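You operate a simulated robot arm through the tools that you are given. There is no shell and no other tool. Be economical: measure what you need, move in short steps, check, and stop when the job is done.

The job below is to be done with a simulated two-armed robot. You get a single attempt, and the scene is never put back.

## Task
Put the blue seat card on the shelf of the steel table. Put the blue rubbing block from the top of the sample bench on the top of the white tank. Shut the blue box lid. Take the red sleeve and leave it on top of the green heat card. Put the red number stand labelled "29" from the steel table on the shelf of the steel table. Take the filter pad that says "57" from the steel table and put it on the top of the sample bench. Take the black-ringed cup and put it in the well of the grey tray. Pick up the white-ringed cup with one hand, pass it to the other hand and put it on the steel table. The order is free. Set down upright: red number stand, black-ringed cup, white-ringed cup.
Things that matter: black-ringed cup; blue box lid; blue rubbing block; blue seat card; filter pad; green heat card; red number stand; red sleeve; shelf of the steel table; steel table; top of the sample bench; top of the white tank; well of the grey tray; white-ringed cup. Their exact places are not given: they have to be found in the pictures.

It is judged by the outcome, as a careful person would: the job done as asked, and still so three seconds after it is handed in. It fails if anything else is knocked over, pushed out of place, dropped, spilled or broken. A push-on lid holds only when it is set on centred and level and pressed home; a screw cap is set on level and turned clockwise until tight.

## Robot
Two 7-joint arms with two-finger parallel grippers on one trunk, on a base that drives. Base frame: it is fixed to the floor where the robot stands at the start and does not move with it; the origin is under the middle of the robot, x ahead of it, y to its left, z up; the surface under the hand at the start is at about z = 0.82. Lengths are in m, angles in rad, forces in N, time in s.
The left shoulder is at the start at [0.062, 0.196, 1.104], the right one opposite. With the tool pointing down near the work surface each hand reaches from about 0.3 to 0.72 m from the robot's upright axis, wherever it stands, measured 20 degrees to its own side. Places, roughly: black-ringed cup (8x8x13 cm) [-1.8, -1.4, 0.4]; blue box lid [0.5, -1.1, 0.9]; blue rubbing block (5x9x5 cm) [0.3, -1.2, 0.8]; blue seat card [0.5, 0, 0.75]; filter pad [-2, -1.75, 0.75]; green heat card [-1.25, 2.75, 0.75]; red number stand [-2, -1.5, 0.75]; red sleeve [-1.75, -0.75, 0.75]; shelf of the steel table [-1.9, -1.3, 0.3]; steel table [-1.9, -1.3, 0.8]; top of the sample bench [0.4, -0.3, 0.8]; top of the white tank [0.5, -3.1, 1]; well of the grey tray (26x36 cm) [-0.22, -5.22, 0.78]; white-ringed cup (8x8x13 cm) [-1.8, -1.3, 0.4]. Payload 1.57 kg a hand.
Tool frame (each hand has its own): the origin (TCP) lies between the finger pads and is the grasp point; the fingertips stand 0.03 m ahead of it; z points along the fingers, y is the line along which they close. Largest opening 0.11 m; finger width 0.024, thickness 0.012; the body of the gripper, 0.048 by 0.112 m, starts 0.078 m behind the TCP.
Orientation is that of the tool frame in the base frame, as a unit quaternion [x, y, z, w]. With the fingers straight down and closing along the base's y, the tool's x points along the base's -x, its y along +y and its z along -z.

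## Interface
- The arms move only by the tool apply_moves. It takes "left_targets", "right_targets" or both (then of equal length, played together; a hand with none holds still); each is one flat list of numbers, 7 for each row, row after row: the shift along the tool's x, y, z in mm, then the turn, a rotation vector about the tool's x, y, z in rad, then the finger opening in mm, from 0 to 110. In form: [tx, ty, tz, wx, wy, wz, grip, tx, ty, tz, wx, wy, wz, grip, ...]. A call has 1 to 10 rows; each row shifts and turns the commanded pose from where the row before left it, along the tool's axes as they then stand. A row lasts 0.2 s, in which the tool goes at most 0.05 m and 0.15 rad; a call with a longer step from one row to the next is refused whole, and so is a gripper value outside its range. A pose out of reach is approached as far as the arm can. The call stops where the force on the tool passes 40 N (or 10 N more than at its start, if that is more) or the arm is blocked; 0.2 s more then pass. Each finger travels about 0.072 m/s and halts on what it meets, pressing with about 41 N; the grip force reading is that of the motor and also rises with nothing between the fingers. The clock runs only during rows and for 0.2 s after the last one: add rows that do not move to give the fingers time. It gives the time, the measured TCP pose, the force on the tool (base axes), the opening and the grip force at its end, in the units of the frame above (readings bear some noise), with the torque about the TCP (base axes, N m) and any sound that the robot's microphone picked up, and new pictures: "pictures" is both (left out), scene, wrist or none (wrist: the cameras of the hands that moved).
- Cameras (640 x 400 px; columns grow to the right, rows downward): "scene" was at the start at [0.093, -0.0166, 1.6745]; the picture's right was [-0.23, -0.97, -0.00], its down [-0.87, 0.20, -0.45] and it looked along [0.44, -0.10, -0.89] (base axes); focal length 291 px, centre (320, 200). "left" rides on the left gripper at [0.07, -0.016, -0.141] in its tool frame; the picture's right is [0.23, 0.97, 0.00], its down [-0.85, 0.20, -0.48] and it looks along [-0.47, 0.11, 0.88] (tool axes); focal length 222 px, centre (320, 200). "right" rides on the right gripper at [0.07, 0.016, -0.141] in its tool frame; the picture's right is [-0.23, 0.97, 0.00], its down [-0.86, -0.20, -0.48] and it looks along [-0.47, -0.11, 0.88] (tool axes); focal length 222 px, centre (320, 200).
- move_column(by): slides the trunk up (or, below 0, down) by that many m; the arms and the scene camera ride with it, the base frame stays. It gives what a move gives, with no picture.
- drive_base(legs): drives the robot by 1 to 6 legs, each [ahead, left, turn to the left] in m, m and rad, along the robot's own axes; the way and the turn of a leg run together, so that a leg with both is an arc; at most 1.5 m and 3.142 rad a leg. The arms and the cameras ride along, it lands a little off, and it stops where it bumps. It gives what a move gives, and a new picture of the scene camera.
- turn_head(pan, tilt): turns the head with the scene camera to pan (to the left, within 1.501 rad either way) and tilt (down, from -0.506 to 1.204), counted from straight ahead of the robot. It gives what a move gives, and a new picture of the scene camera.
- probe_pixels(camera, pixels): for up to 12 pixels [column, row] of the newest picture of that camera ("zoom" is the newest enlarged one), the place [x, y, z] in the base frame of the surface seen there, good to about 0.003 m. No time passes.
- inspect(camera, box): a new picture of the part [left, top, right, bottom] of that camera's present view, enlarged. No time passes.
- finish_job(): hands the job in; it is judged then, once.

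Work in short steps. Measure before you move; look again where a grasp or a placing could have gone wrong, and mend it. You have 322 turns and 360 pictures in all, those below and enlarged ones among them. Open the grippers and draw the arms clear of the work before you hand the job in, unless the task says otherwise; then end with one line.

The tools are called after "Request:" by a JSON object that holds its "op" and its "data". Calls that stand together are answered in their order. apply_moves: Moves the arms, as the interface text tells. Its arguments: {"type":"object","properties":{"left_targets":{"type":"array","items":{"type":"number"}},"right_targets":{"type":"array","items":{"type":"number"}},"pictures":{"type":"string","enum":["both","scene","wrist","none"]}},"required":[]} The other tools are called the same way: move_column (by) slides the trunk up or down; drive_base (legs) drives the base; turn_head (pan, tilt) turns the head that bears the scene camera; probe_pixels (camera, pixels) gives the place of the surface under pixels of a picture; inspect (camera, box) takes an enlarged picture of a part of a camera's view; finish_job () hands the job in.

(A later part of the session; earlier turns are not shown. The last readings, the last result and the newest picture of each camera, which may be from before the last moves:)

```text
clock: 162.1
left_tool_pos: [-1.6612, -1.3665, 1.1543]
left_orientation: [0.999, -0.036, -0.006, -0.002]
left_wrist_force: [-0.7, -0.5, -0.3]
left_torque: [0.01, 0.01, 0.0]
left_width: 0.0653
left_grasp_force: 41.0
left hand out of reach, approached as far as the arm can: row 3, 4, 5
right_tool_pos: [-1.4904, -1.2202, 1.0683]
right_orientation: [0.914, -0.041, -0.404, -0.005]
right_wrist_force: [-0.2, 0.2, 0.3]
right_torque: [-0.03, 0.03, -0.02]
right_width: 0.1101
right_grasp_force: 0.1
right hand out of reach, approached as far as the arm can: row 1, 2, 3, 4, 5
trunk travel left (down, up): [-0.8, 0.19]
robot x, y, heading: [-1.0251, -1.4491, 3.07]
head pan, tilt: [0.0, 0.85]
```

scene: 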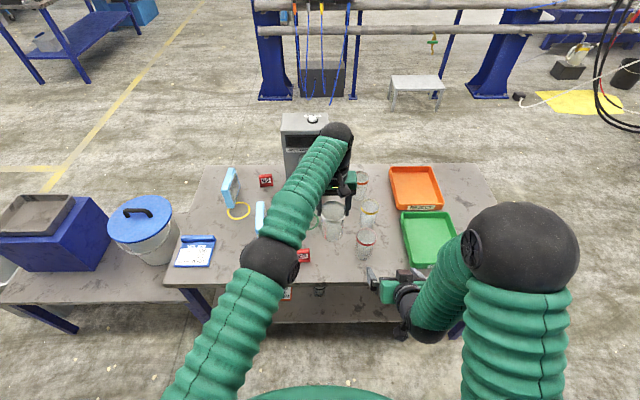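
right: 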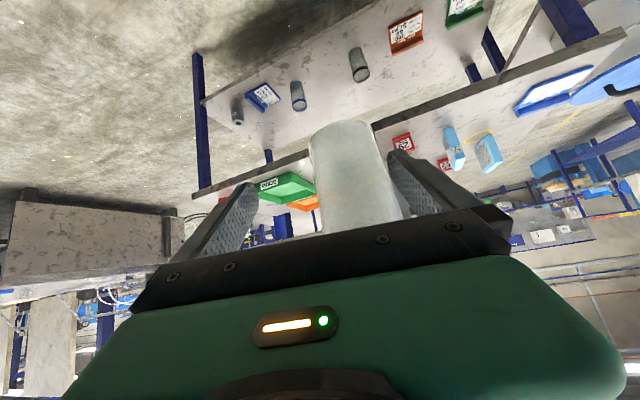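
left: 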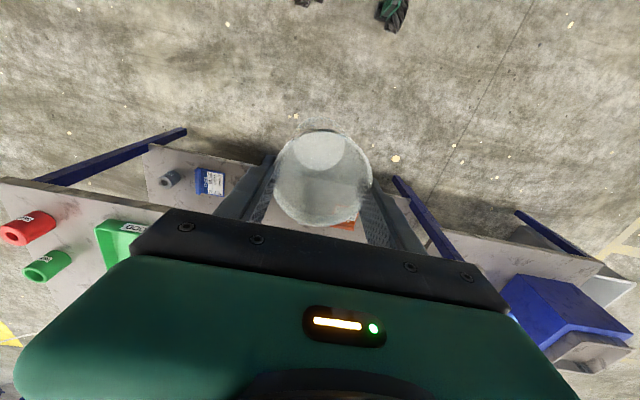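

Drive 45 mm ahead to bring the cup over the spot.

Request:
{"op": "drive_base", "data": {"legs": [[0.045, 0, 0]]}}

Request:
{"op": "inspect", "data": {"camera": "left", "box": [0, 0, 640, 400]}}

```text
clock: 163.0
left_tool_pos: [-1.6936, -1.3647, 1.1628]
left_orientation: [0.999, -0.036, -0.01, -0.002]
left_wrist_force: [1.1, 0.2, -0.1]
left_torque: [0.0, 0.06, 0.02]
left_width: 0.0654
left_grasp_force: 41.0
right_tool_pos: [-1.5244, -1.2214, 1.0738]
right_orientation: [0.912, -0.039, -0.409, -0.004]
right_wrist_force: [0.2, -0.3, -0.9]
right_torque: [-0.03, 0.03, 0.03]
right_width: 0.1099
right_grasp_force: 0.0
trunk travel left (down, up): [-0.8, 0.19]
robot x, y, heading: [-1.0734, -1.4498, 3.077]
head pan, tilt: [0.0, 0.85]
```

scene: 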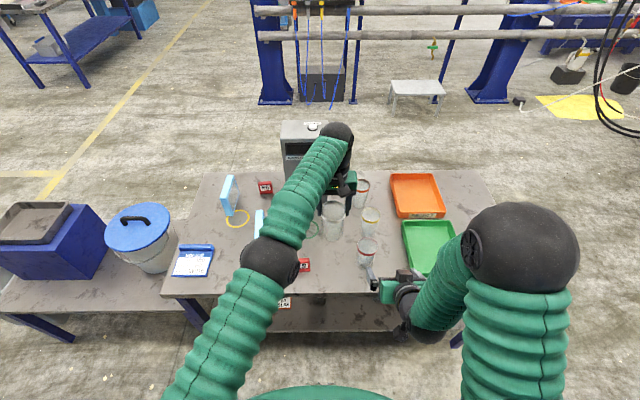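

```text
1.00 times, centred on (320, 200) of left (not enlarged: the box is as wide or as high as the picture)
```

zoom: 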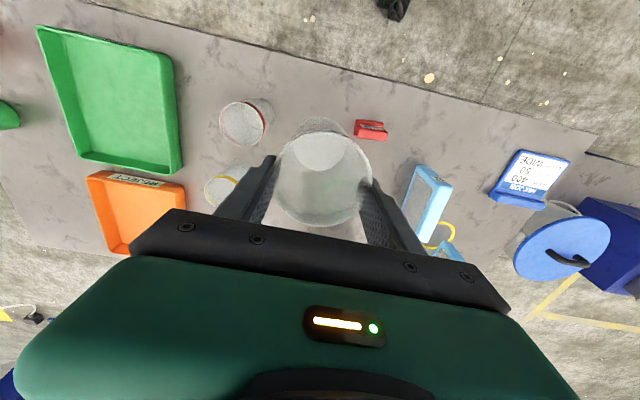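

Lower 195 mm over the gap between "29" and the red-ring cup.

Request:
{"op": "apply_moves", "data": {"left_targets": [0, 0, 40, 0, 0, 0, 55, 0, 0, 40, 0, 0, 0, 55, 0, 0, 40, 0, 0, 0, 55, 0, 0, 40, 0, 0, 0, 55, 0, 0, 35, 0, 0, 0, 55], "pictures": "both"}}

```text
clock: 164.2
left_tool_pos: [-1.7038, -1.3646, 0.9658]
left_orientation: [0.999, -0.036, -0.006, -0.004]
left_wrist_force: [-0.4, -0.6, 0.1]
left_torque: [-0.03, 0.03, 0.01]
left_width: 0.0655
left_grasp_force: 41.1
left hand out of reach, approached as far as the arm can: row 5
right_tool_pos: [-1.5313, -1.2223, 1.0707]
right_orientation: [0.913, -0.039, -0.406, -0.005]
right_wrist_force: [-0.2, 0.4, -0.1]
right_torque: [0.0, 0.04, 0.03]
right_width: 0.1102
right_grasp_force: 0.0
trunk travel left (down, up): [-0.8, 0.19]
robot x, y, heading: [-1.0683, -1.4511, 3.073]
head pan, tilt: [0.0, 0.85]
```

scene: 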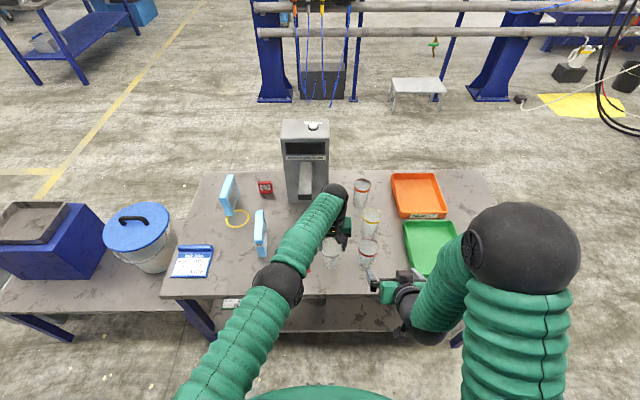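
left: 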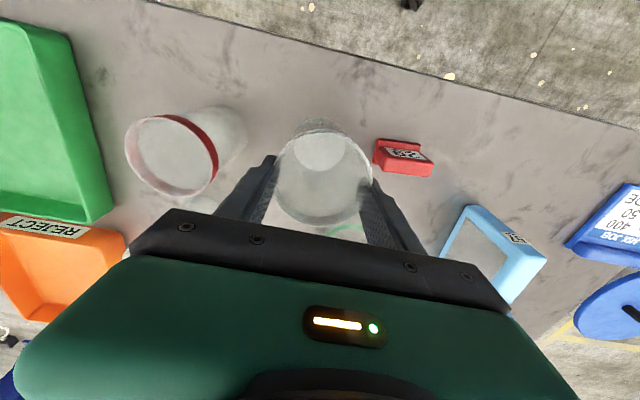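

Nudge 8 mm right and 12 mm back, then lower in small steps to contact.

Request:
{"op": "apply_moves", "data": {"left_targets": [12, -8, 15, 0, 0, 0, 55, 0, 0, 10, 0, 0, 0, 55, 0, 0, 5, 0, 0, 0, 55, 0, 0, 4, 0, 0, 0, 55], "pictures": "none"}}

```text
clock: 165.2
left_tool_pos: [-1.6896, -1.3589, 0.9297]
left_orientation: [0.999, -0.036, -0.007, -0.003]
left_wrist_force: [-0.4, -0.2, 0.5]
left_torque: [-0.01, -0.01, -0.03]
left_width: 0.0652
left_grasp_force: 41.1
right_tool_pos: [-1.5308, -1.2196, 1.0708]
right_orientation: [0.913, -0.039, -0.406, -0.005]
right_wrist_force: [-0.3, 0.3, -0.5]
right_torque: [0.02, -0.02, -0.02]
right_width: 0.11
right_grasp_force: 0.0
trunk travel left (down, up): [-0.8, 0.19]
robot x, y, heading: [-1.0706, -1.4512, 3.073]
head pan, tilt: [0.0, 0.85]
```

No contact yet; look and go on by 3 mm steps.

Request:
{"op": "apply_moves", "data": {"left_targets": [0, 0, 3, 0, 0, 0, 55, 0, 0, 3, 0, 0, 0, 55, 0, 0, 3, 0, 0, 0, 55], "pictures": "both"}}

Request:
{"op": "inspect", "data": {"camera": "scene", "box": [290, 200, 400, 290]}}

```text
clock: 166.0
left_tool_pos: [-1.6889, -1.3578, 0.9264]
left_orientation: [0.999, -0.036, -0.013, -0.006]
left_wrist_force: [-6.1, 2.1, 34.1]
left_torque: [0.08, -0.25, 0.03]
left_width: 0.0653
left_grasp_force: 41.3
right_tool_pos: [-1.5277, -1.2209, 1.0727]
right_orientation: [0.913, -0.039, -0.407, -0.005]
right_wrist_force: [-0.1, -0.3, 0.1]
right_torque: [0.03, -0.01, 0.02]
right_width: 0.11
right_grasp_force: 0.1
trunk travel left (down, up): [-0.8, 0.19]
robot x, y, heading: [-1.0733, -1.4507, 3.073]
head pan, tilt: [0.0, 0.85]
```

scene: 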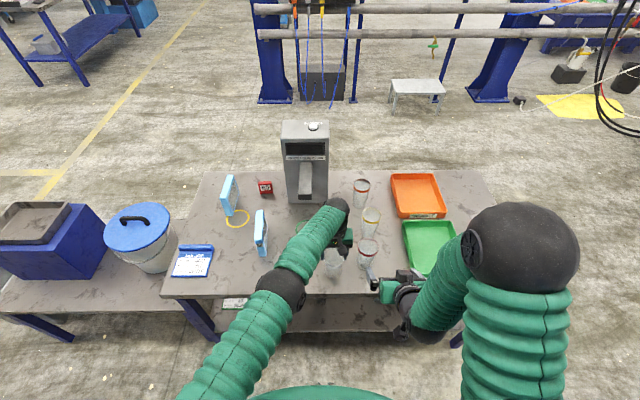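
left: 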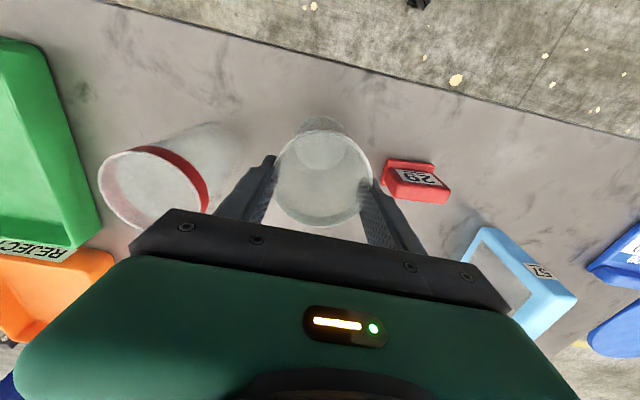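

```text
4.44 times, centred on (345, 245) of scene
```

zoom: 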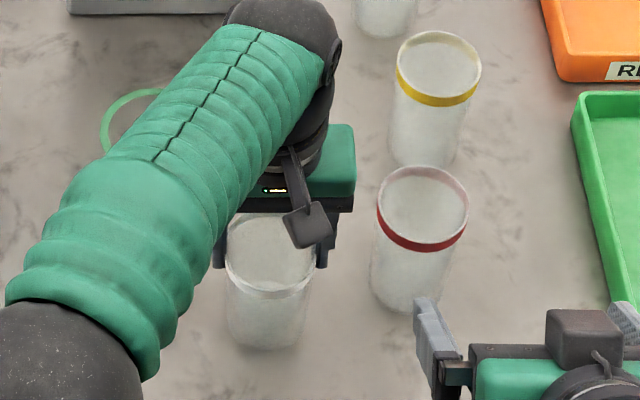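

In contact. Ease up 2 mm, open to 100 slowly, and rise 150 mm.

Request:
{"op": "apply_moves", "data": {"left_targets": [0, 0, -3, 0, 0, 0, 55, 0, 0, 0, 0, 0, 0, 75, 0, 0, 0, 0, 0, 0, 100, 0, 0, 0, 0, 0, 0, 100, 0, 0, -20, 0, 0, 0, 100, 0, 0, -35, 0, 0, 0, 100, 0, 0, -40, 0, 0, 0, 100, 0, 0, -40, 0, 0, 0, 100, 0, 0, -40, 0, 0, 0, 100], "pictures": "both"}}

```text
clock: 168.0
left_tool_pos: [-1.6823, -1.3583, 1.1013]
left_orientation: [0.999, -0.035, -0.007, -0.003]
left_wrist_force: [-0.2, 0.1, -0.2]
left_torque: [0.0, -0.01, -0.01]
left_width: 0.1001
left_grasp_force: 0.0
right_tool_pos: [-1.5297, -1.2212, 1.0706]
right_orientation: [0.913, -0.04, -0.406, -0.006]
right_wrist_force: [0.4, -0.3, 0.2]
right_torque: [-0.03, -0.01, 0.01]
right_width: 0.11
right_grasp_force: 0.1
trunk travel left (down, up): [-0.8, 0.19]
robot x, y, heading: [-1.0679, -1.4473, 3.074]
head pan, tilt: [0.0, 0.85]
```

scene: 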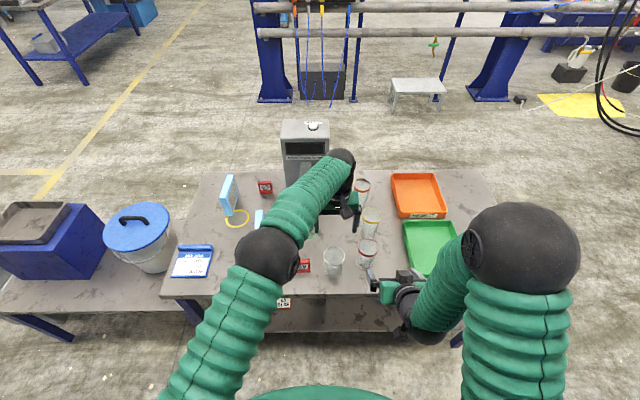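
left: 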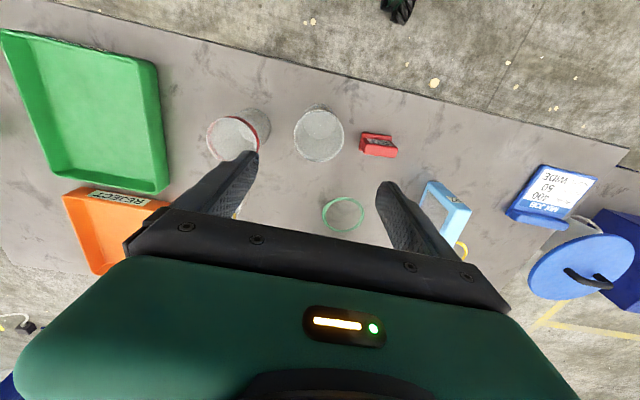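

White-ringed cup stands on the table. Now look closely at the "29" stand and the "57" pad.

Request:
{"op": "inspect", "data": {"camera": "left", "box": [330, 90, 490, 260]}}

Request:
{"op": "probe_pixels", "data": {"camera": "left", "pixels": [[360, 138], [396, 142], [378, 145], [364, 154], [394, 156], [378, 152], [428, 184], [455, 205], [468, 212], [440, 240], [446, 195], [425, 200]]}}

```text
2.35 times, centred on (410, 175) of left
```

zoom: 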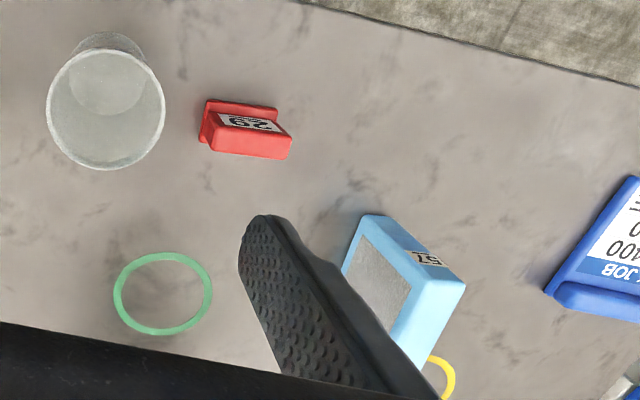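

```text
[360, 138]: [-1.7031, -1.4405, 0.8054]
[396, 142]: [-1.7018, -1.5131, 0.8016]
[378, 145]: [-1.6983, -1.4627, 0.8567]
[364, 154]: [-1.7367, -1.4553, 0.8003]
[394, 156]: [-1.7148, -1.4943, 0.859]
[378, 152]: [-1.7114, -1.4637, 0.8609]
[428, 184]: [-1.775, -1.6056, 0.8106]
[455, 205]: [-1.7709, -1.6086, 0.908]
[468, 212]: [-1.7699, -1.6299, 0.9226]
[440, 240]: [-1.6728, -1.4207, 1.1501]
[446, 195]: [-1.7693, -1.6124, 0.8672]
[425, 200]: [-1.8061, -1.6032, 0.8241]
```

Stand: y −1.445…−1.50, x ≈ −1.695…−1.725, top 0.86. I'll take it with the right hand at 45°. First retract the left hand and move the base left 0.2 m.

Request:
{"op": "apply_moves", "data": {"left_targets": [45, 0, -10, 0, 0, 0, 75, 45, 10, 0, 0, 0, 0, 75, 45, 15, 0, 0, 0, 0, 75, 45, 15, 0, 0, 0, 0, 75, 45, 15, 0, 0, 0, 0, 75, 45, 15, 0, 0, 0, 0, 75], "pictures": "none"}}

Request:
{"op": "drive_base", "data": {"legs": [[0, 0.2, 0]]}}

```text
clock: 169.4
left_tool_pos: [-1.4187, -1.4537, 1.1091]
left_orientation: [0.999, -0.037, -0.008, -0.004]
left_wrist_force: [0.3, -0.1, 0.0]
left_torque: [0.0, 0.01, 0.0]
left_width: 0.0751
left_grasp_force: 0.0
right_tool_pos: [-1.5295, -1.2215, 1.0702]
right_orientation: [0.913, -0.038, -0.406, -0.005]
right_wrist_force: [-0.3, 0.6, -0.4]
right_torque: [0.01, 0.01, 0.01]
right_width: 0.1099
right_grasp_force: 0.1
trunk travel left (down, up): [-0.8, 0.19]
robot x, y, heading: [-1.0683, -1.4464, 3.068]
head pan, tilt: [0.0, 0.85]
```

```text
clock: 171.0
left_tool_pos: [-1.4352, -1.6478, 1.108]
left_orientation: [0.999, -0.037, -0.007, -0.001]
left_wrist_force: [-0.6, 0.0, 1.0]
left_torque: [-0.01, 0.02, -0.02]
left_width: 0.075
left_grasp_force: 0.1
right_tool_pos: [-1.5446, -1.4159, 1.07]
right_orientation: [0.913, -0.041, -0.406, -0.003]
right_wrist_force: [-0.5, 0.1, 0.1]
right_torque: [-0.04, 0.0, 0.03]
right_width: 0.1101
right_grasp_force: 0.1
trunk travel left (down, up): [-0.8, 0.19]
robot x, y, heading: [-1.087, -1.6506, 3.078]
head pan, tilt: [0.0, 0.85]
```

scene: 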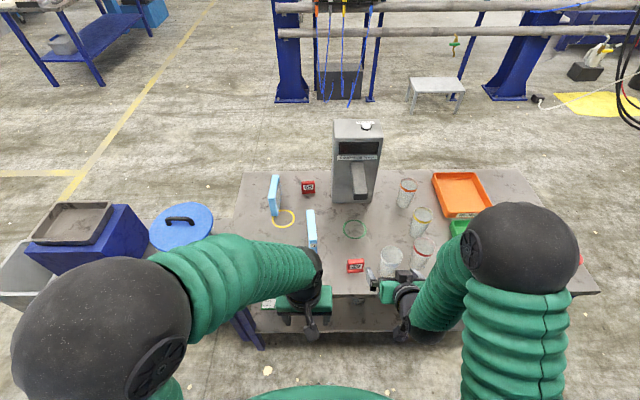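

Measure the stand from this view at (355,266).

Request:
{"op": "inspect", "data": {"camera": "scene", "box": [320, 235, 420, 305]}}

Request:
{"op": "probe_pixels", "data": {"camera": "scene", "pixels": [[355, 262], [355, 267], [348, 266], [363, 266], [355, 271], [347, 262], [364, 261]]}}

```text
5.71 times, centred on (370, 270) of scene
```

zoom: 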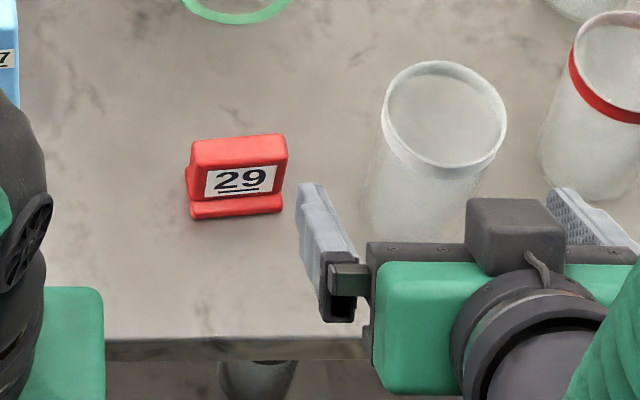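

```text
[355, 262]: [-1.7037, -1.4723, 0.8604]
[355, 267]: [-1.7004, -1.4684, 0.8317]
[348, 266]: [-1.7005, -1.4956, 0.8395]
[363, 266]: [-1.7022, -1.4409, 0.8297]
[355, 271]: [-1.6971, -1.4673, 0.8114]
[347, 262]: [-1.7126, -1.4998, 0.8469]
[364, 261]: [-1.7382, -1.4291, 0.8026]
```

Stand body y −1.44…−1.50, front x −1.70. Lower the right hand outside the edge and align, grip 90.

Request:
{"op": "apply_moves", "data": {"right_targets": [28.9, 12.9, 26.1, 0, 0, 0, 90, 28.9, 12.9, 26.1, 0, 0, 0, 90, 28.9, 12.9, 26.1, 0, 0, 0, 90, 28.9, 12.9, 26.1, 0, 0, 0, 90, 28.9, 12.9, 26.1, 0, 0, 0, 90], "pictures": "both"}}

```text
clock: 172.2
left_tool_pos: [-1.4358, -1.657, 1.1098]
left_orientation: [0.999, -0.036, -0.006, -0.006]
left_wrist_force: [0.2, -0.2, -0.3]
left_torque: [0.02, 0.0, 0.02]
left_width: 0.0751
left_grasp_force: 0.1
right_tool_pos: [-1.5495, -1.4909, 0.875]
right_orientation: [0.913, -0.04, -0.406, -0.008]
right_wrist_force: [-0.2, 0.1, 0.2]
right_torque: [0.02, -0.04, -0.02]
right_width: 0.09
right_grasp_force: 0.0
trunk travel left (down, up): [-0.8, 0.19]
robot x, y, heading: [-1.0818, -1.6506, 3.07]
head pan, tilt: [0.0, 0.85]
```

scene: 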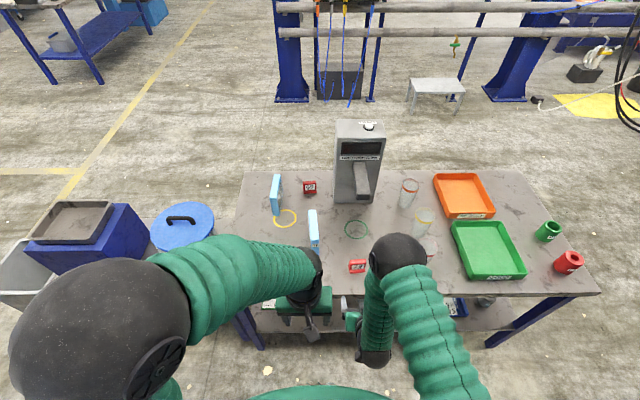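
right: 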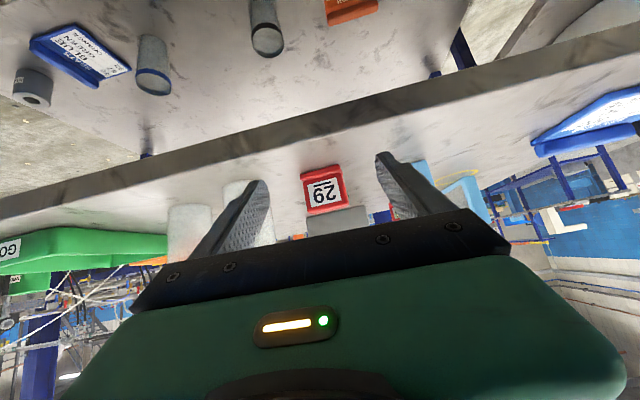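

Aligned. Advance 163 mm, then lower 36 mm around the stand.

Request:
{"op": "apply_moves", "data": {"right_targets": [-27.3, -1.5, 30.2, 0, 0, 0, 90, -27.3, -1.5, 30.2, 0, 0, 0, 90, -27.3, -1.5, 30.2, 0, 0, 0, 90, -27.3, -1.5, 30.2, 0, 0, 0, 90, 13.4, 0, 12, 0, 0, 0, 90, 13.4, 0, 12, 0, 0, 0, 90], "pictures": "both"}}

```text
clock: 173.6
left_tool_pos: [-1.4344, -1.654, 1.1094]
left_orientation: [0.999, -0.036, -0.008, -0.003]
left_wrist_force: [-0.6, -0.4, -0.2]
left_torque: [0.0, -0.03, 0.02]
left_width: 0.0753
left_grasp_force: 0.1
right_tool_pos: [-1.7084, -1.4725, 0.8425]
right_orientation: [0.913, -0.039, -0.405, -0.006]
right_wrist_force: [-0.2, -0.5, -0.5]
right_torque: [0.0, -0.01, 0.01]
right_width: 0.0901
right_grasp_force: 0.1
trunk travel left (down, up): [-0.8, 0.19]
robot x, y, heading: [-1.0866, -1.6495, 3.071]
head pan, tilt: [0.0, 0.85]
```

scene: 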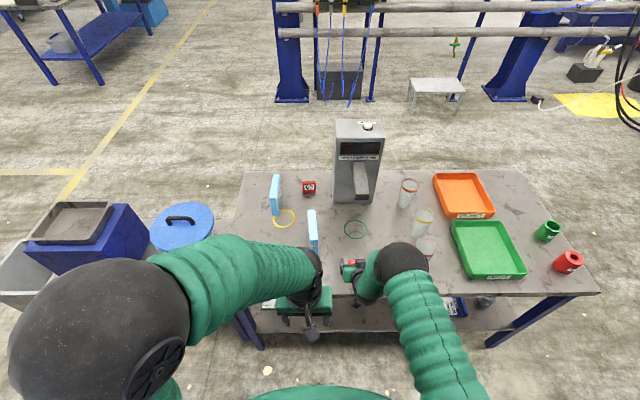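
right: 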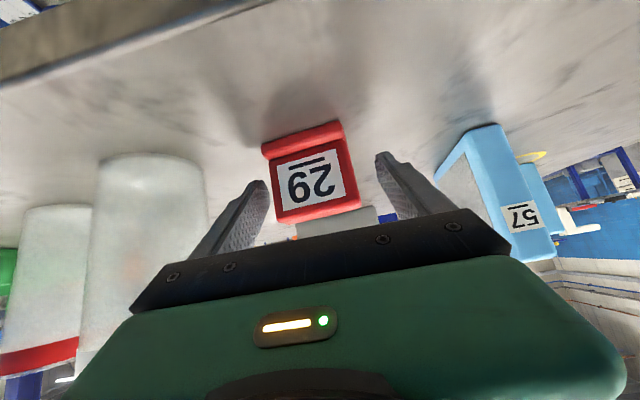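

Centred; close and test.

Request:
{"op": "apply_moves", "data": {"right_targets": [0, 0, 0, 0, 0, 0, 40, 0, 0, 0, 0, 0, 0, 40, 0, 0, 0, 0, 0, 0, 40, 0, 0, 0, 0, 0, 0, 40, -11, 0, -10, 0, 0, 0, 40, -15, 0, -13.4, 0, 0, 0, 40], "pictures": "wrist"}}

```text
clock: 175.0
left_tool_pos: [-1.4344, -1.6558, 1.1084]
left_orientation: [0.999, -0.036, -0.008, -0.004]
left_wrist_force: [-0.5, 0.7, 0.2]
left_torque: [-0.04, 0.01, -0.01]
left_width: 0.0751
left_grasp_force: 0.1
right_tool_pos: [-1.7083, -1.473, 0.8768]
right_orientation: [0.913, -0.039, -0.406, -0.006]
right_wrist_force: [-0.2, 0.3, -0.2]
right_torque: [0.0, 0.01, 0.0]
right_width: 0.0601
right_grasp_force: 41.2
trunk travel left (down, up): [-0.8, 0.19]
robot x, y, heading: [-1.0862, -1.6466, 3.075]
head pan, tilt: [0.0, 0.85]
```

right: 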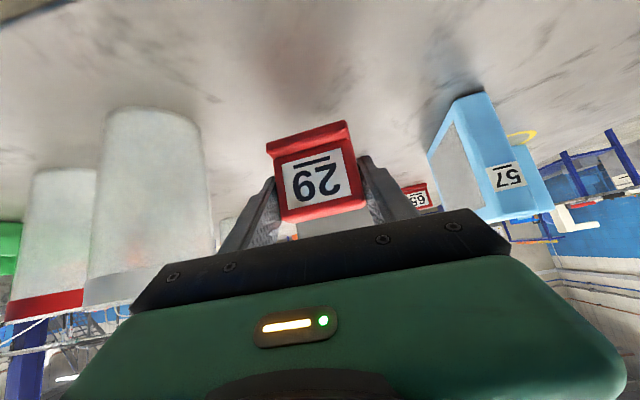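

Gripped at 60 mm. Lift, retract, back off, and lower the trunk to shelf height.

Request:
{"op": "apply_moves", "data": {"right_targets": [-22, 0, -20, 0, 0, 0, 40, -22, 0, -20, 0, 0, 0, 40, 26.8, 0, -29.7, 0, 0, 0, 40, 26.8, 0, -29.7, 0, 0, 0, 40, 26.8, 0, -29.7, 0, 0, 0, 40, 26.8, 0, -29.7, 0, 0, 0, 40], "pictures": "none"}}

Request:
{"op": "drive_base", "data": {"legs": [[-0.4, 0, 0], [0, -0.21, 0]]}}

Request:
{"op": "move_column", "data": {"by": -0.4}}

Request:
{"op": "move_column", "data": {"by": -0.25}}

Request:
{"op": "turn_head", "data": {"pan": -0.1, "tilt": 0.5}}

```text
clock: 176.4
left_tool_pos: [-1.4325, -1.6532, 1.1092]
left_orientation: [0.999, -0.036, -0.007, -0.004]
left_wrist_force: [-0.5, 0.2, 0.0]
left_torque: [0.0, 0.03, 0.0]
left_width: 0.075
left_grasp_force: 0.1
right_tool_pos: [-1.5497, -1.4797, 0.9337]
right_orientation: [0.913, -0.039, -0.407, -0.006]
right_wrist_force: [0.7, -0.1, 0.1]
right_torque: [-0.02, 0.04, 0.04]
right_width: 0.0598
right_grasp_force: 41.3
trunk travel left (down, up): [-0.8, 0.19]
robot x, y, heading: [-1.0848, -1.6479, 3.073]
head pan, tilt: [0.0, 0.85]
```

```text
clock: 180.1
left_tool_pos: [-1.021, -1.4707, 1.1085]
left_orientation: [1.0, -0.031, -0.007, -0.004]
left_wrist_force: [0.4, 1.0, 0.1]
left_torque: [-0.01, -0.01, -0.01]
left_width: 0.0748
left_grasp_force: 0.0
right_tool_pos: [-1.1409, -1.2977, 0.9343]
right_orientation: [0.913, -0.034, -0.406, -0.006]
right_wrist_force: [-0.1, 0.4, -1.6]
right_torque: [-0.01, 0.0, -0.01]
right_width: 0.06
right_grasp_force: 40.9
trunk travel left (down, up): [-0.8, 0.19]
robot x, y, heading: [-0.67, -1.459, 3.086]
head pan, tilt: [0.0, 0.85]
```

scene: 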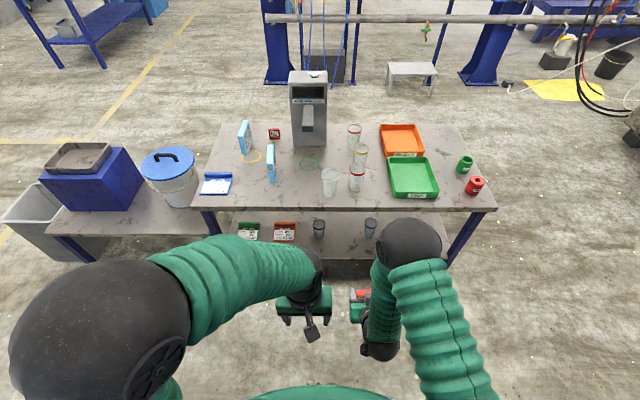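

```text
clock: 184.0
left_tool_pos: [-1.019, -1.4668, 0.7087]
left_orientation: [1.0, -0.03, -0.008, -0.002]
left_wrist_force: [-1.0, 0.2, 0.3]
left_torque: [0.02, 0.02, 0.03]
left_width: 0.075
left_grasp_force: 0.0
right_tool_pos: [-1.1377, -1.2951, 0.5344]
right_orientation: [0.913, -0.034, -0.407, -0.004]
right_wrist_force: [-0.2, -0.5, -0.2]
right_torque: [0.04, 0.02, -0.01]
right_width: 0.0596
right_grasp_force: 40.8
trunk travel left (down, up): [-0.4, 0.59]
robot x, y, heading: [-0.6712, -1.4623, 3.079]
head pan, tilt: [0.0, 0.85]
```

```text
clock: 186.6
left_tool_pos: [-1.0175, -1.4677, 0.4585]
left_orientation: [0.999, -0.031, -0.008, -0.003]
left_wrist_force: [-0.1, -0.4, 0.8]
left_torque: [0.0, 0.01, 0.05]
left_width: 0.075
left_grasp_force: 0.1
right_tool_pos: [-1.1379, -1.2945, 0.2837]
right_orientation: [0.913, -0.034, -0.407, -0.005]
right_wrist_force: [0.5, 1.3, -0.8]
right_torque: [0.04, -0.02, -0.01]
right_width: 0.0595
right_grasp_force: 40.8
trunk travel left (down, up): [-0.15, 0.84]
robot x, y, heading: [-0.6706, -1.4575, 3.084]
head pan, tilt: [0.0, 0.85]
```

```text
clock: 187.4
left_tool_pos: [-1.0189, -1.4671, 0.4591]
left_orientation: [0.999, -0.031, -0.008, -0.004]
left_wrist_force: [0.1, 0.3, 0.5]
left_torque: [0.0, 0.0, 0.0]
left_width: 0.075
left_grasp_force: 0.1
right_tool_pos: [-1.1374, -1.2947, 0.2849]
right_orientation: [0.913, -0.035, -0.407, -0.005]
right_wrist_force: [-1.4, 0.1, -0.9]
right_torque: [0.02, 0.01, 0.0]
right_width: 0.0594
right_grasp_force: 40.9
trunk travel left (down, up): [-0.15, 0.84]
robot x, y, heading: [-0.6689, -1.4629, 3.088]
head pan, tilt: [-0.099, 0.499]
```

scene: 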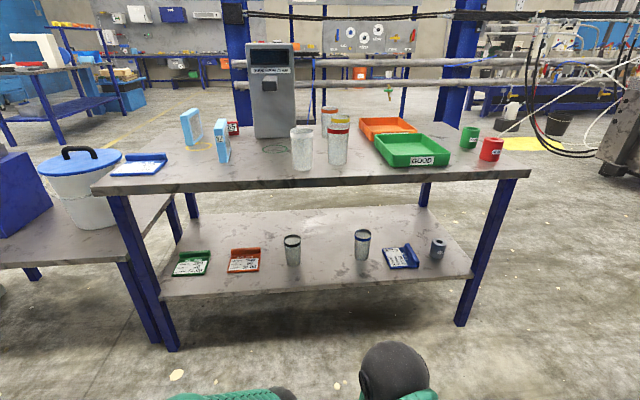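

The hand is too low now; raise 0.17 m, then drive in 0.38 m.

Request:
{"op": "move_column", "data": {"by": 0.17}}

Request:
{"op": "drive_base", "data": {"legs": [[0.38, 0, -0.012]]}}

```text
clock: 189.3
left_tool_pos: [-1.0185, -1.4683, 0.6269]
left_orientation: [0.999, -0.031, -0.007, -0.003]
left_wrist_force: [-0.1, 0.3, 0.4]
left_torque: [0.0, 0.0, 0.0]
left_width: 0.0749
left_grasp_force: 0.1
right_tool_pos: [-1.1374, -1.295, 0.4543]
right_orientation: [0.913, -0.034, -0.407, -0.004]
right_wrist_force: [0.4, 0.2, 0.2]
right_torque: [0.04, 0.0, -0.01]
right_width: 0.0594
right_grasp_force: 41.5
trunk travel left (down, up): [-0.32, 0.67]
robot x, y, heading: [-0.6697, -1.4601, 3.079]
head pan, tilt: [-0.099, 0.499]
```

```text
clock: 191.7
left_tool_pos: [-1.4033, -1.445, 0.6279]
left_orientation: [0.999, -0.031, -0.008, -0.004]
left_wrist_force: [0.7, 0.2, 0.2]
left_torque: [0.01, -0.01, -0.01]
left_width: 0.075
left_grasp_force: 0.1
right_tool_pos: [-1.5209, -1.2725, 0.4535]
right_orientation: [0.913, -0.035, -0.406, -0.004]
right_wrist_force: [0.0, -0.1, -0.9]
right_torque: [0.0, 0.0, 0.0]
right_width: 0.0592
right_grasp_force: 41.3
trunk travel left (down, up): [-0.32, 0.67]
robot x, y, heading: [-1.0561, -1.4334, 3.083]
head pan, tilt: [-0.099, 0.499]
```

scene: 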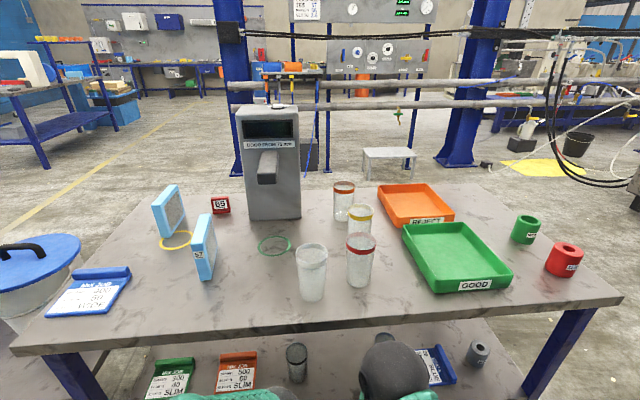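

Advance 200 mm into the gap between the black and blue cups.

Request:
{"op": "apply_moves", "data": {"right_targets": [-26.8, -2.2, 29.7, 0, 0, 0, 40, -26.8, -2.2, 29.7, 0, 0, 0, 40, -26.8, -2.2, 29.7, 0, 0, 0, 40, -26.8, -2.2, 29.7, 0, 0, 0, 40, -26.8, -2.2, 29.7, 0, 0, 0, 40], "pictures": "wrist"}}

```text
clock: 192.9
left_tool_pos: [-1.4021, -1.4462, 0.6296]
left_orientation: [0.999, -0.031, -0.008, -0.004]
left_wrist_force: [0.7, 0.5, 0.5]
left_torque: [0.0, 0.01, -0.01]
left_width: 0.0752
left_grasp_force: 0.1
right_tool_pos: [-1.7214, -1.2531, 0.4561]
right_orientation: [0.912, -0.034, -0.408, -0.004]
right_wrist_force: [0.1, -1.2, 0.4]
right_torque: [-0.01, -0.03, 0.01]
right_width: 0.0593
right_grasp_force: 41.4
trunk travel left (down, up): [-0.32, 0.67]
robot x, y, heading: [-1.0566, -1.4374, 3.085]
head pan, tilt: [-0.099, 0.499]
```

right: 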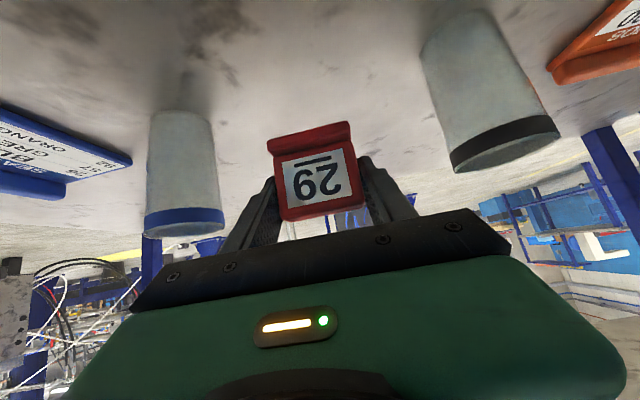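

Clear. Lower 80 mm, then 2 mm steps.

Request:
{"op": "apply_moves", "data": {"right_targets": [22, 0, 20, 0, 0, 0, 40, 22, 0, 20, 0, 0, 0, 40, 15.5, 0, 13.9, 0, 0, 0, 40, 1.5, 0, 1.4, 0, 0, 0, 40, 1.5, 0, 1.4, 0, 0, 0, 40, 1.5, 0, 1.4, 0, 0, 0, 40], "pictures": "wrist"}}

```text
clock: 194.3
left_tool_pos: [-1.4015, -1.4446, 0.6301]
left_orientation: [0.999, -0.031, -0.008, -0.004]
left_wrist_force: [0.0, -0.2, -0.8]
left_torque: [-0.01, 0.01, 0.0]
left_width: 0.0752
left_grasp_force: 0.0
right_tool_pos: [-1.721, -1.252, 0.3679]
right_orientation: [0.913, -0.034, -0.406, -0.004]
right_wrist_force: [0.1, -1.0, -0.7]
right_torque: [-0.03, 0.04, 0.01]
right_width: 0.0593
right_grasp_force: 41.3
trunk travel left (down, up): [-0.32, 0.67]
robot x, y, heading: [-1.0527, -1.4352, 3.082]
head pan, tilt: [-0.099, 0.499]
```

right: 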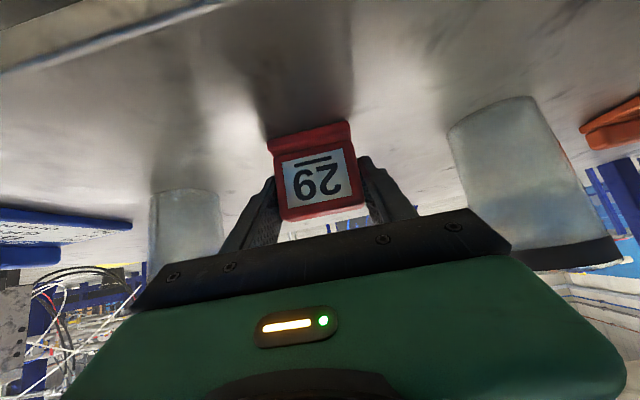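

Request:
{"op": "apply_moves", "data": {"right_targets": [1.5, 0, 1.4, 0, 0, 0, 40, 1.5, 0, 1.4, 0, 0, 0, 40], "pictures": "none"}}

```text
clock: 194.9
left_tool_pos: [-1.4001, -1.4457, 0.6316]
left_orientation: [0.999, -0.03, -0.009, -0.005]
left_wrist_force: [0.4, -0.2, 0.1]
left_torque: [0.0, -0.03, 0.0]
left_width: 0.0751
left_grasp_force: 0.1
right_tool_pos: [-1.7209, -1.2506, 0.3692]
right_orientation: [0.912, -0.033, -0.41, -0.004]
right_wrist_force: [2.6, -0.9, 14.8]
right_torque: [0.36, -0.27, -0.07]
right_width: 0.0592
right_grasp_force: 41.1
trunk travel left (down, up): [-0.32, 0.67]
robot x, y, heading: [-1.0547, -1.4367, 3.083]
head pan, tilt: [-0.099, 0.499]
```

Contact (15 N). Open and withdraw.

Request:
{"op": "apply_moves", "data": {"right_targets": [0, 0, 0, 0, 0, 0, 85, 0, 0, 0, 0, 0, 0, 85, -22, 0, -20, 0, 0, 0, 85, -18, 0, -16, 0, 0, 0, 85, 26.8, 0, -29.7, 0, 0, 0, 85, 26.8, 0, -29.7, 0, 0, 0, 85, 26.8, 0, -29.7, 0, 0, 0, 85, 26.8, 0, -29.7, 0, 0, 0, 110, 20, 0, -22, 0, 0, 0, 110], "pictures": "both"}}

```text
clock: 196.9
left_tool_pos: [-1.4016, -1.4456, 0.6298]
left_orientation: [0.999, -0.031, -0.009, -0.004]
left_wrist_force: [-0.5, -0.3, 0.6]
left_torque: [-0.02, 0.01, -0.02]
left_width: 0.0748
left_grasp_force: 0.1
right_tool_pos: [-1.5299, -1.2639, 0.4168]
right_orientation: [0.913, -0.033, -0.407, -0.003]
right_wrist_force: [0.4, -1.0, -0.2]
right_torque: [-0.02, 0.02, 0.02]
right_width: 0.1098
right_grasp_force: 0.0
trunk travel left (down, up): [-0.32, 0.67]
robot x, y, heading: [-1.0541, -1.4336, 3.079]
head pan, tilt: [-0.099, 0.499]
```

scene: 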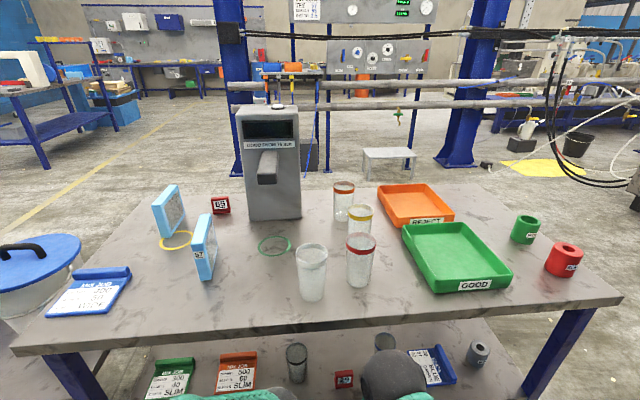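
right: 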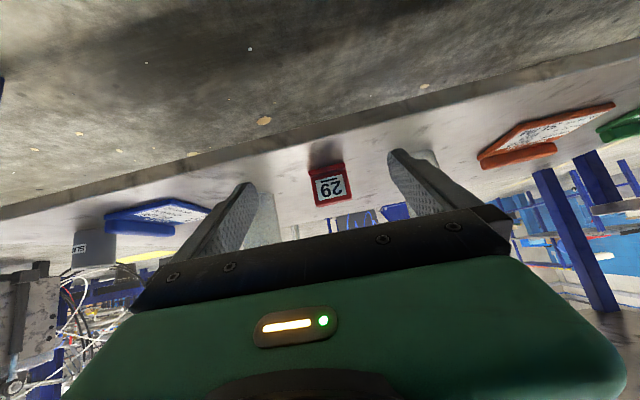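

Stand "29" is upright on the shelf. Next the black-ringed cup; shift left 0.14 m and measure it.

Request:
{"op": "drive_base", "data": {"legs": [[0, 0.14, 0]]}}

Request:
{"op": "turn_head", "data": {"pan": -0.1, "tilt": 0.65}}

Request:
{"op": "inspect", "data": {"camera": "right", "box": [200, 100, 440, 250]}}

```text
clock: 198.2
left_tool_pos: [-1.4089, -1.5831, 0.6292]
left_orientation: [0.999, -0.031, -0.009, -0.003]
left_wrist_force: [0.7, -0.7, 0.2]
left_torque: [0.02, -0.02, -0.02]
left_width: 0.0749
left_grasp_force: 0.1
right_tool_pos: [-1.5371, -1.3997, 0.4157]
right_orientation: [0.913, -0.036, -0.406, -0.004]
right_wrist_force: [0.2, -0.1, 1.3]
right_torque: [0.02, -0.01, -0.03]
right_width: 0.1101
right_grasp_force: 0.1
trunk travel left (down, up): [-0.32, 0.67]
robot x, y, heading: [-1.0596, -1.5714, 3.077]
head pan, tilt: [-0.099, 0.499]
```

scene: 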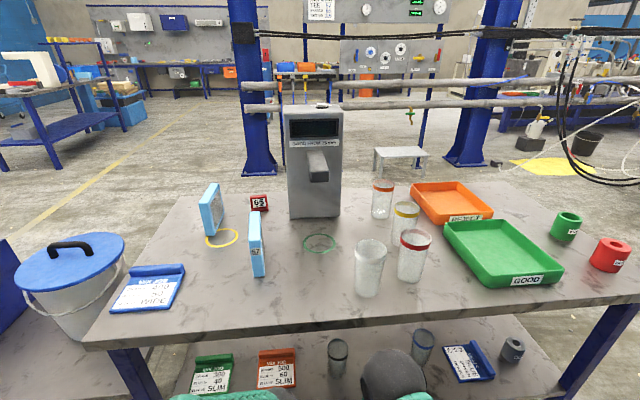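

```text
clock: 198.9
left_tool_pos: [-1.4089, -1.5836, 0.6301]
left_orientation: [0.999, -0.032, -0.009, -0.004]
left_wrist_force: [-0.3, -0.9, 0.4]
left_torque: [0.0, 0.01, 0.04]
left_width: 0.075
left_grasp_force: 0.1
right_tool_pos: [-1.5371, -1.4012, 0.4166]
right_orientation: [0.912, -0.035, -0.408, -0.005]
right_wrist_force: [0.1, 0.5, 0.0]
right_torque: [0.03, -0.01, -0.01]
right_width: 0.11
right_grasp_force: 0.1
trunk travel left (down, up): [-0.32, 0.67]
robot x, y, heading: [-1.0647, -1.5725, 3.078]
head pan, tilt: [-0.099, 0.649]
```

scene: 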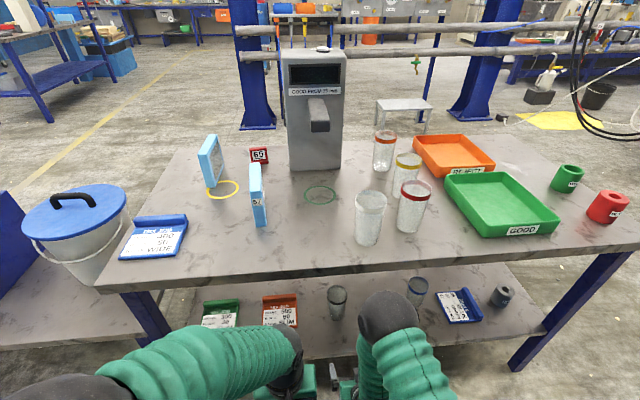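

```text
2.67 times, centred on (320, 175) of right
```

zoom: 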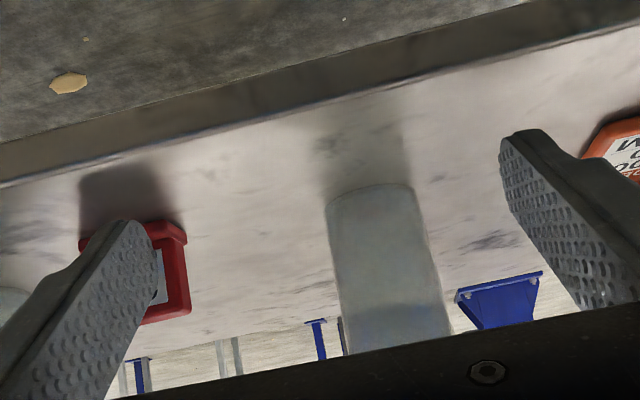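

Request:
{"op": "probe_pixels", "data": {"camera": "zoom", "pixels": [[375, 195], [380, 230], [385, 270], [340, 240], [425, 240], [120, 190], [180, 250]]}}

Request:
{"op": "probe_pixels", "data": {"camera": "scene", "pixels": [[338, 300], [338, 310], [331, 292], [345, 292]]}}

```text
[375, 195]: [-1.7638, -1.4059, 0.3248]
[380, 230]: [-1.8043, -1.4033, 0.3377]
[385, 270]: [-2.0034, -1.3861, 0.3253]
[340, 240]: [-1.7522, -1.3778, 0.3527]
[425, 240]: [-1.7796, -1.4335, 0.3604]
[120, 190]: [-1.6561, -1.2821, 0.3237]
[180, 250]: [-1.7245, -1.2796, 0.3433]
```

```text
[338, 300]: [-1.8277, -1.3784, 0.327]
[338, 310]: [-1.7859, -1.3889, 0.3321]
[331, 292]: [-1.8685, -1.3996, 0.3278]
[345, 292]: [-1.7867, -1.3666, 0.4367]
```

Cup centre ≈ (−1.779, −1.405). Advance.

Request:
{"op": "apply_moves", "data": {"right_targets": [17.8, 10, 16.1, 0, 0, 0, 110, -26.8, 2, 29.7, 0, 0, 0, 110, -26.8, 2, 29.7, 0, 0, 0, 110, -26.8, 2, 29.7, 0, 0, 0, 110, -26.8, 2, 29.7, 0, 0, 0, 110], "pictures": "wrist"}}

```text
clock: 200.1
left_tool_pos: [-1.4092, -1.5828, 0.6284]
left_orientation: [0.999, -0.031, -0.009, -0.005]
left_wrist_force: [1.5, -0.4, 0.6]
left_torque: [0.0, 0.0, -0.01]
left_width: 0.0752
left_grasp_force: 0.1
right_tool_pos: [-1.6985, -1.4084, 0.393]
right_orientation: [0.912, -0.036, -0.408, -0.006]
right_wrist_force: [0.1, -0.6, -0.2]
right_torque: [0.04, -0.01, 0.01]
right_width: 0.11
right_grasp_force: 0.0
trunk travel left (down, up): [-0.32, 0.67]
robot x, y, heading: [-1.0608, -1.5774, 3.078]
head pan, tilt: [-0.099, 0.649]
```

right: 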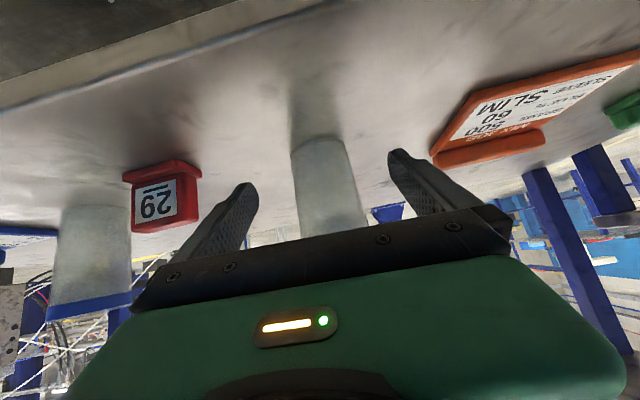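

Centred. Advance the last 80 mm and close.

Request:
{"op": "apply_moves", "data": {"right_targets": [-26.8, 0, 29.7, 0, 0, 0, 110, -26.8, 0, 29.7, 0, 0, 0, 110, 0, 0, 0, 0, 0, 0, 90, 0, 0, 0, 0, 0, 0, 70, 0, 0, 0, 0, 0, 0, 55, 0, 0, 0, 0, 0, 0, 55, 0, 0, 0, 0, 0, 0, 55], "pictures": "wrist"}}

```text
clock: 201.7
left_tool_pos: [-1.4086, -1.5834, 0.6305]
left_orientation: [0.999, -0.032, -0.008, -0.003]
left_wrist_force: [-0.2, 1.1, 0.3]
left_torque: [-0.02, 0.0, 0.01]
left_width: 0.075
left_grasp_force: 0.0
right_tool_pos: [-1.7768, -1.4041, 0.3931]
right_orientation: [0.912, -0.035, -0.408, -0.005]
right_wrist_force: [0.0, 0.2, 0.1]
right_torque: [0.09, 0.01, -0.01]
right_width: 0.0662
right_grasp_force: 41.6
trunk travel left (down, up): [-0.32, 0.67]
robot x, y, heading: [-1.0625, -1.5699, 3.082]
head pan, tilt: [-0.099, 0.649]
```

right: 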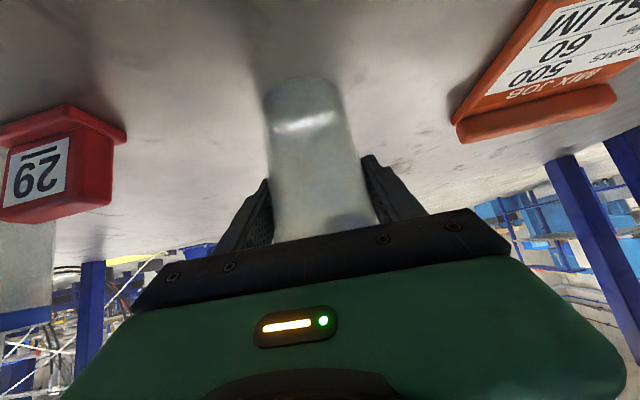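

Gripped. Lift 55 mm, pull back 220 mm, then back off and raise.

Request:
{"op": "apply_moves", "data": {"right_targets": [-10, 0, -9, 0, 0, 0, 55, -15, 0, -14, 0, 0, 0, 55, -16, 0, -14, 0, 0, 0, 55, 20, 0, -22, 0, 0, 0, 55, 25, 0, -27.5, 0, 0, 0, 55, 25, 0, -27.5, 0, 0, 0, 55, 25, 0, -27.5, 0, 0, 0, 55, 25, 0, -27.5, 0, 0, 0, 55, 22, 0, -24, 0, 0, 0, 55], "pictures": "none"}}

Request:
{"op": "drive_base", "data": {"legs": [[-0.45, 0, 0]]}}

Request:
{"op": "move_column", "data": {"by": 0.4}}

Request:
{"op": "move_column", "data": {"by": 0.2}}

Request:
{"op": "turn_head", "data": {"pan": 0.9, "tilt": 0.35}}

```text
clock: 203.7
left_tool_pos: [-1.4094, -1.5827, 0.6293]
left_orientation: [0.999, -0.031, -0.008, -0.005]
left_wrist_force: [-0.4, -0.6, -0.3]
left_torque: [0.04, -0.01, 0.0]
left_width: 0.075
left_grasp_force: 0.0
right_tool_pos: [-1.5655, -1.4168, 0.4488]
right_orientation: [0.912, -0.036, -0.408, -0.005]
right_wrist_force: [1.0, -0.1, -0.5]
right_torque: [0.03, -0.01, -0.03]
right_width: 0.0645
right_grasp_force: 41.2
trunk travel left (down, up): [-0.32, 0.67]
robot x, y, heading: [-1.0652, -1.5785, 3.083]
head pan, tilt: [-0.099, 0.649]
```

```text
clock: 206.5
left_tool_pos: [-0.9479, -1.6106, 0.6299]
left_orientation: [0.999, -0.032, -0.009, -0.005]
left_wrist_force: [1.0, -1.0, 0.4]
left_torque: [0.03, 0.02, -0.02]
left_width: 0.0751
left_grasp_force: 0.0
right_tool_pos: [-1.1058, -1.4421, 0.4492]
right_orientation: [0.912, -0.037, -0.408, -0.006]
right_wrist_force: [0.3, 0.2, -0.5]
right_torque: [-0.02, -0.01, -0.02]
right_width: 0.0645
right_grasp_force: 41.1
trunk travel left (down, up): [-0.32, 0.67]
robot x, y, heading: [-0.6017, -1.6033, 3.079]
head pan, tilt: [-0.099, 0.649]
```

scene: 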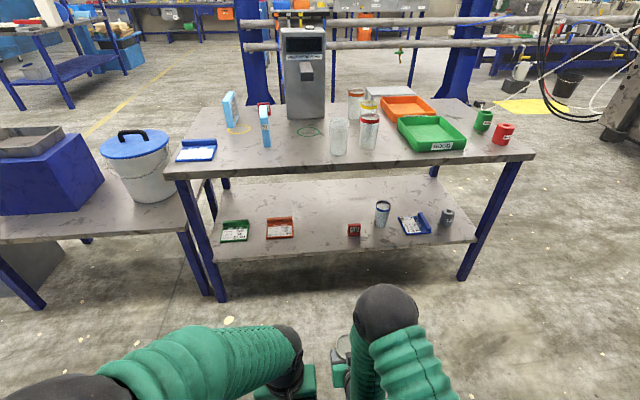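

```text
clock: 210.3
left_tool_pos: [-0.9485, -1.6113, 1.0298]
left_orientation: [0.999, -0.032, -0.01, -0.005]
left_wrist_force: [-0.5, -0.4, -0.9]
left_torque: [0.0, -0.01, 0.02]
left_width: 0.075
left_grasp_force: 0.2
right_tool_pos: [-1.1056, -1.4439, 0.8487]
right_orientation: [0.912, -0.037, -0.408, -0.006]
right_wrist_force: [0.6, -0.1, -0.9]
right_torque: [0.01, 0.02, 0.0]
right_width: 0.0642
right_grasp_force: 41.1
trunk travel left (down, up): [-0.72, 0.27]
robot x, y, heading: [-0.603, -1.6058, 3.079]
head pan, tilt: [-0.099, 0.649]
```

```text
clock: 212.5
left_tool_pos: [-0.9498, -1.611, 1.2291]
left_orientation: [0.999, -0.033, -0.009, -0.004]
left_wrist_force: [-0.1, -0.3, 0.4]
left_torque: [-0.02, -0.01, 0.01]
left_width: 0.0751
left_grasp_force: 0.1
right_tool_pos: [-1.1058, -1.4422, 1.0483]
right_orientation: [0.912, -0.037, -0.408, -0.006]
right_wrist_force: [-0.3, 0.5, -0.5]
right_torque: [-0.01, 0.03, 0.01]
right_width: 0.0641
right_grasp_force: 41.4
trunk travel left (down, up): [-0.92, 0.07]
robot x, y, heading: [-0.6013, -1.6063, 3.078]
head pan, tilt: [-0.099, 0.649]
```

```text
clock: 213.8
left_tool_pos: [-0.9494, -1.6103, 1.2304]
left_orientation: [0.999, -0.033, -0.009, -0.004]
left_wrist_force: [-0.7, 0.6, 0.5]
left_torque: [0.0, 0.01, 0.0]
left_width: 0.0749
left_grasp_force: 0.1
right_tool_pos: [-1.1056, -1.4427, 1.0487]
right_orientation: [0.912, -0.037, -0.408, -0.006]
right_wrist_force: [-0.5, 0.1, -0.5]
right_torque: [-0.04, 0.0, 0.01]
right_width: 0.0644
right_grasp_force: 40.9
trunk travel left (down, up): [-0.92, 0.07]
robot x, y, heading: [-0.5983, -1.6021, 3.078]
head pan, tilt: [0.901, 0.351]
```

scene: 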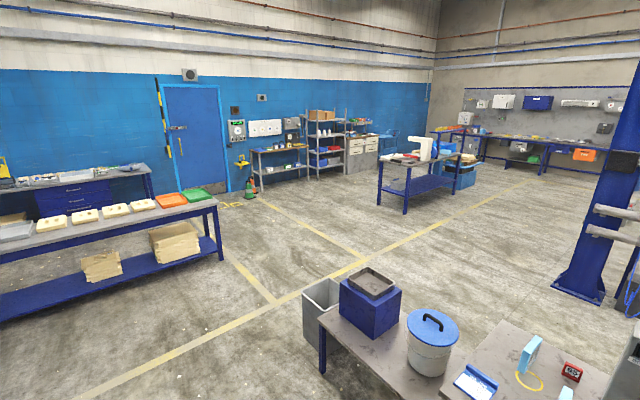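

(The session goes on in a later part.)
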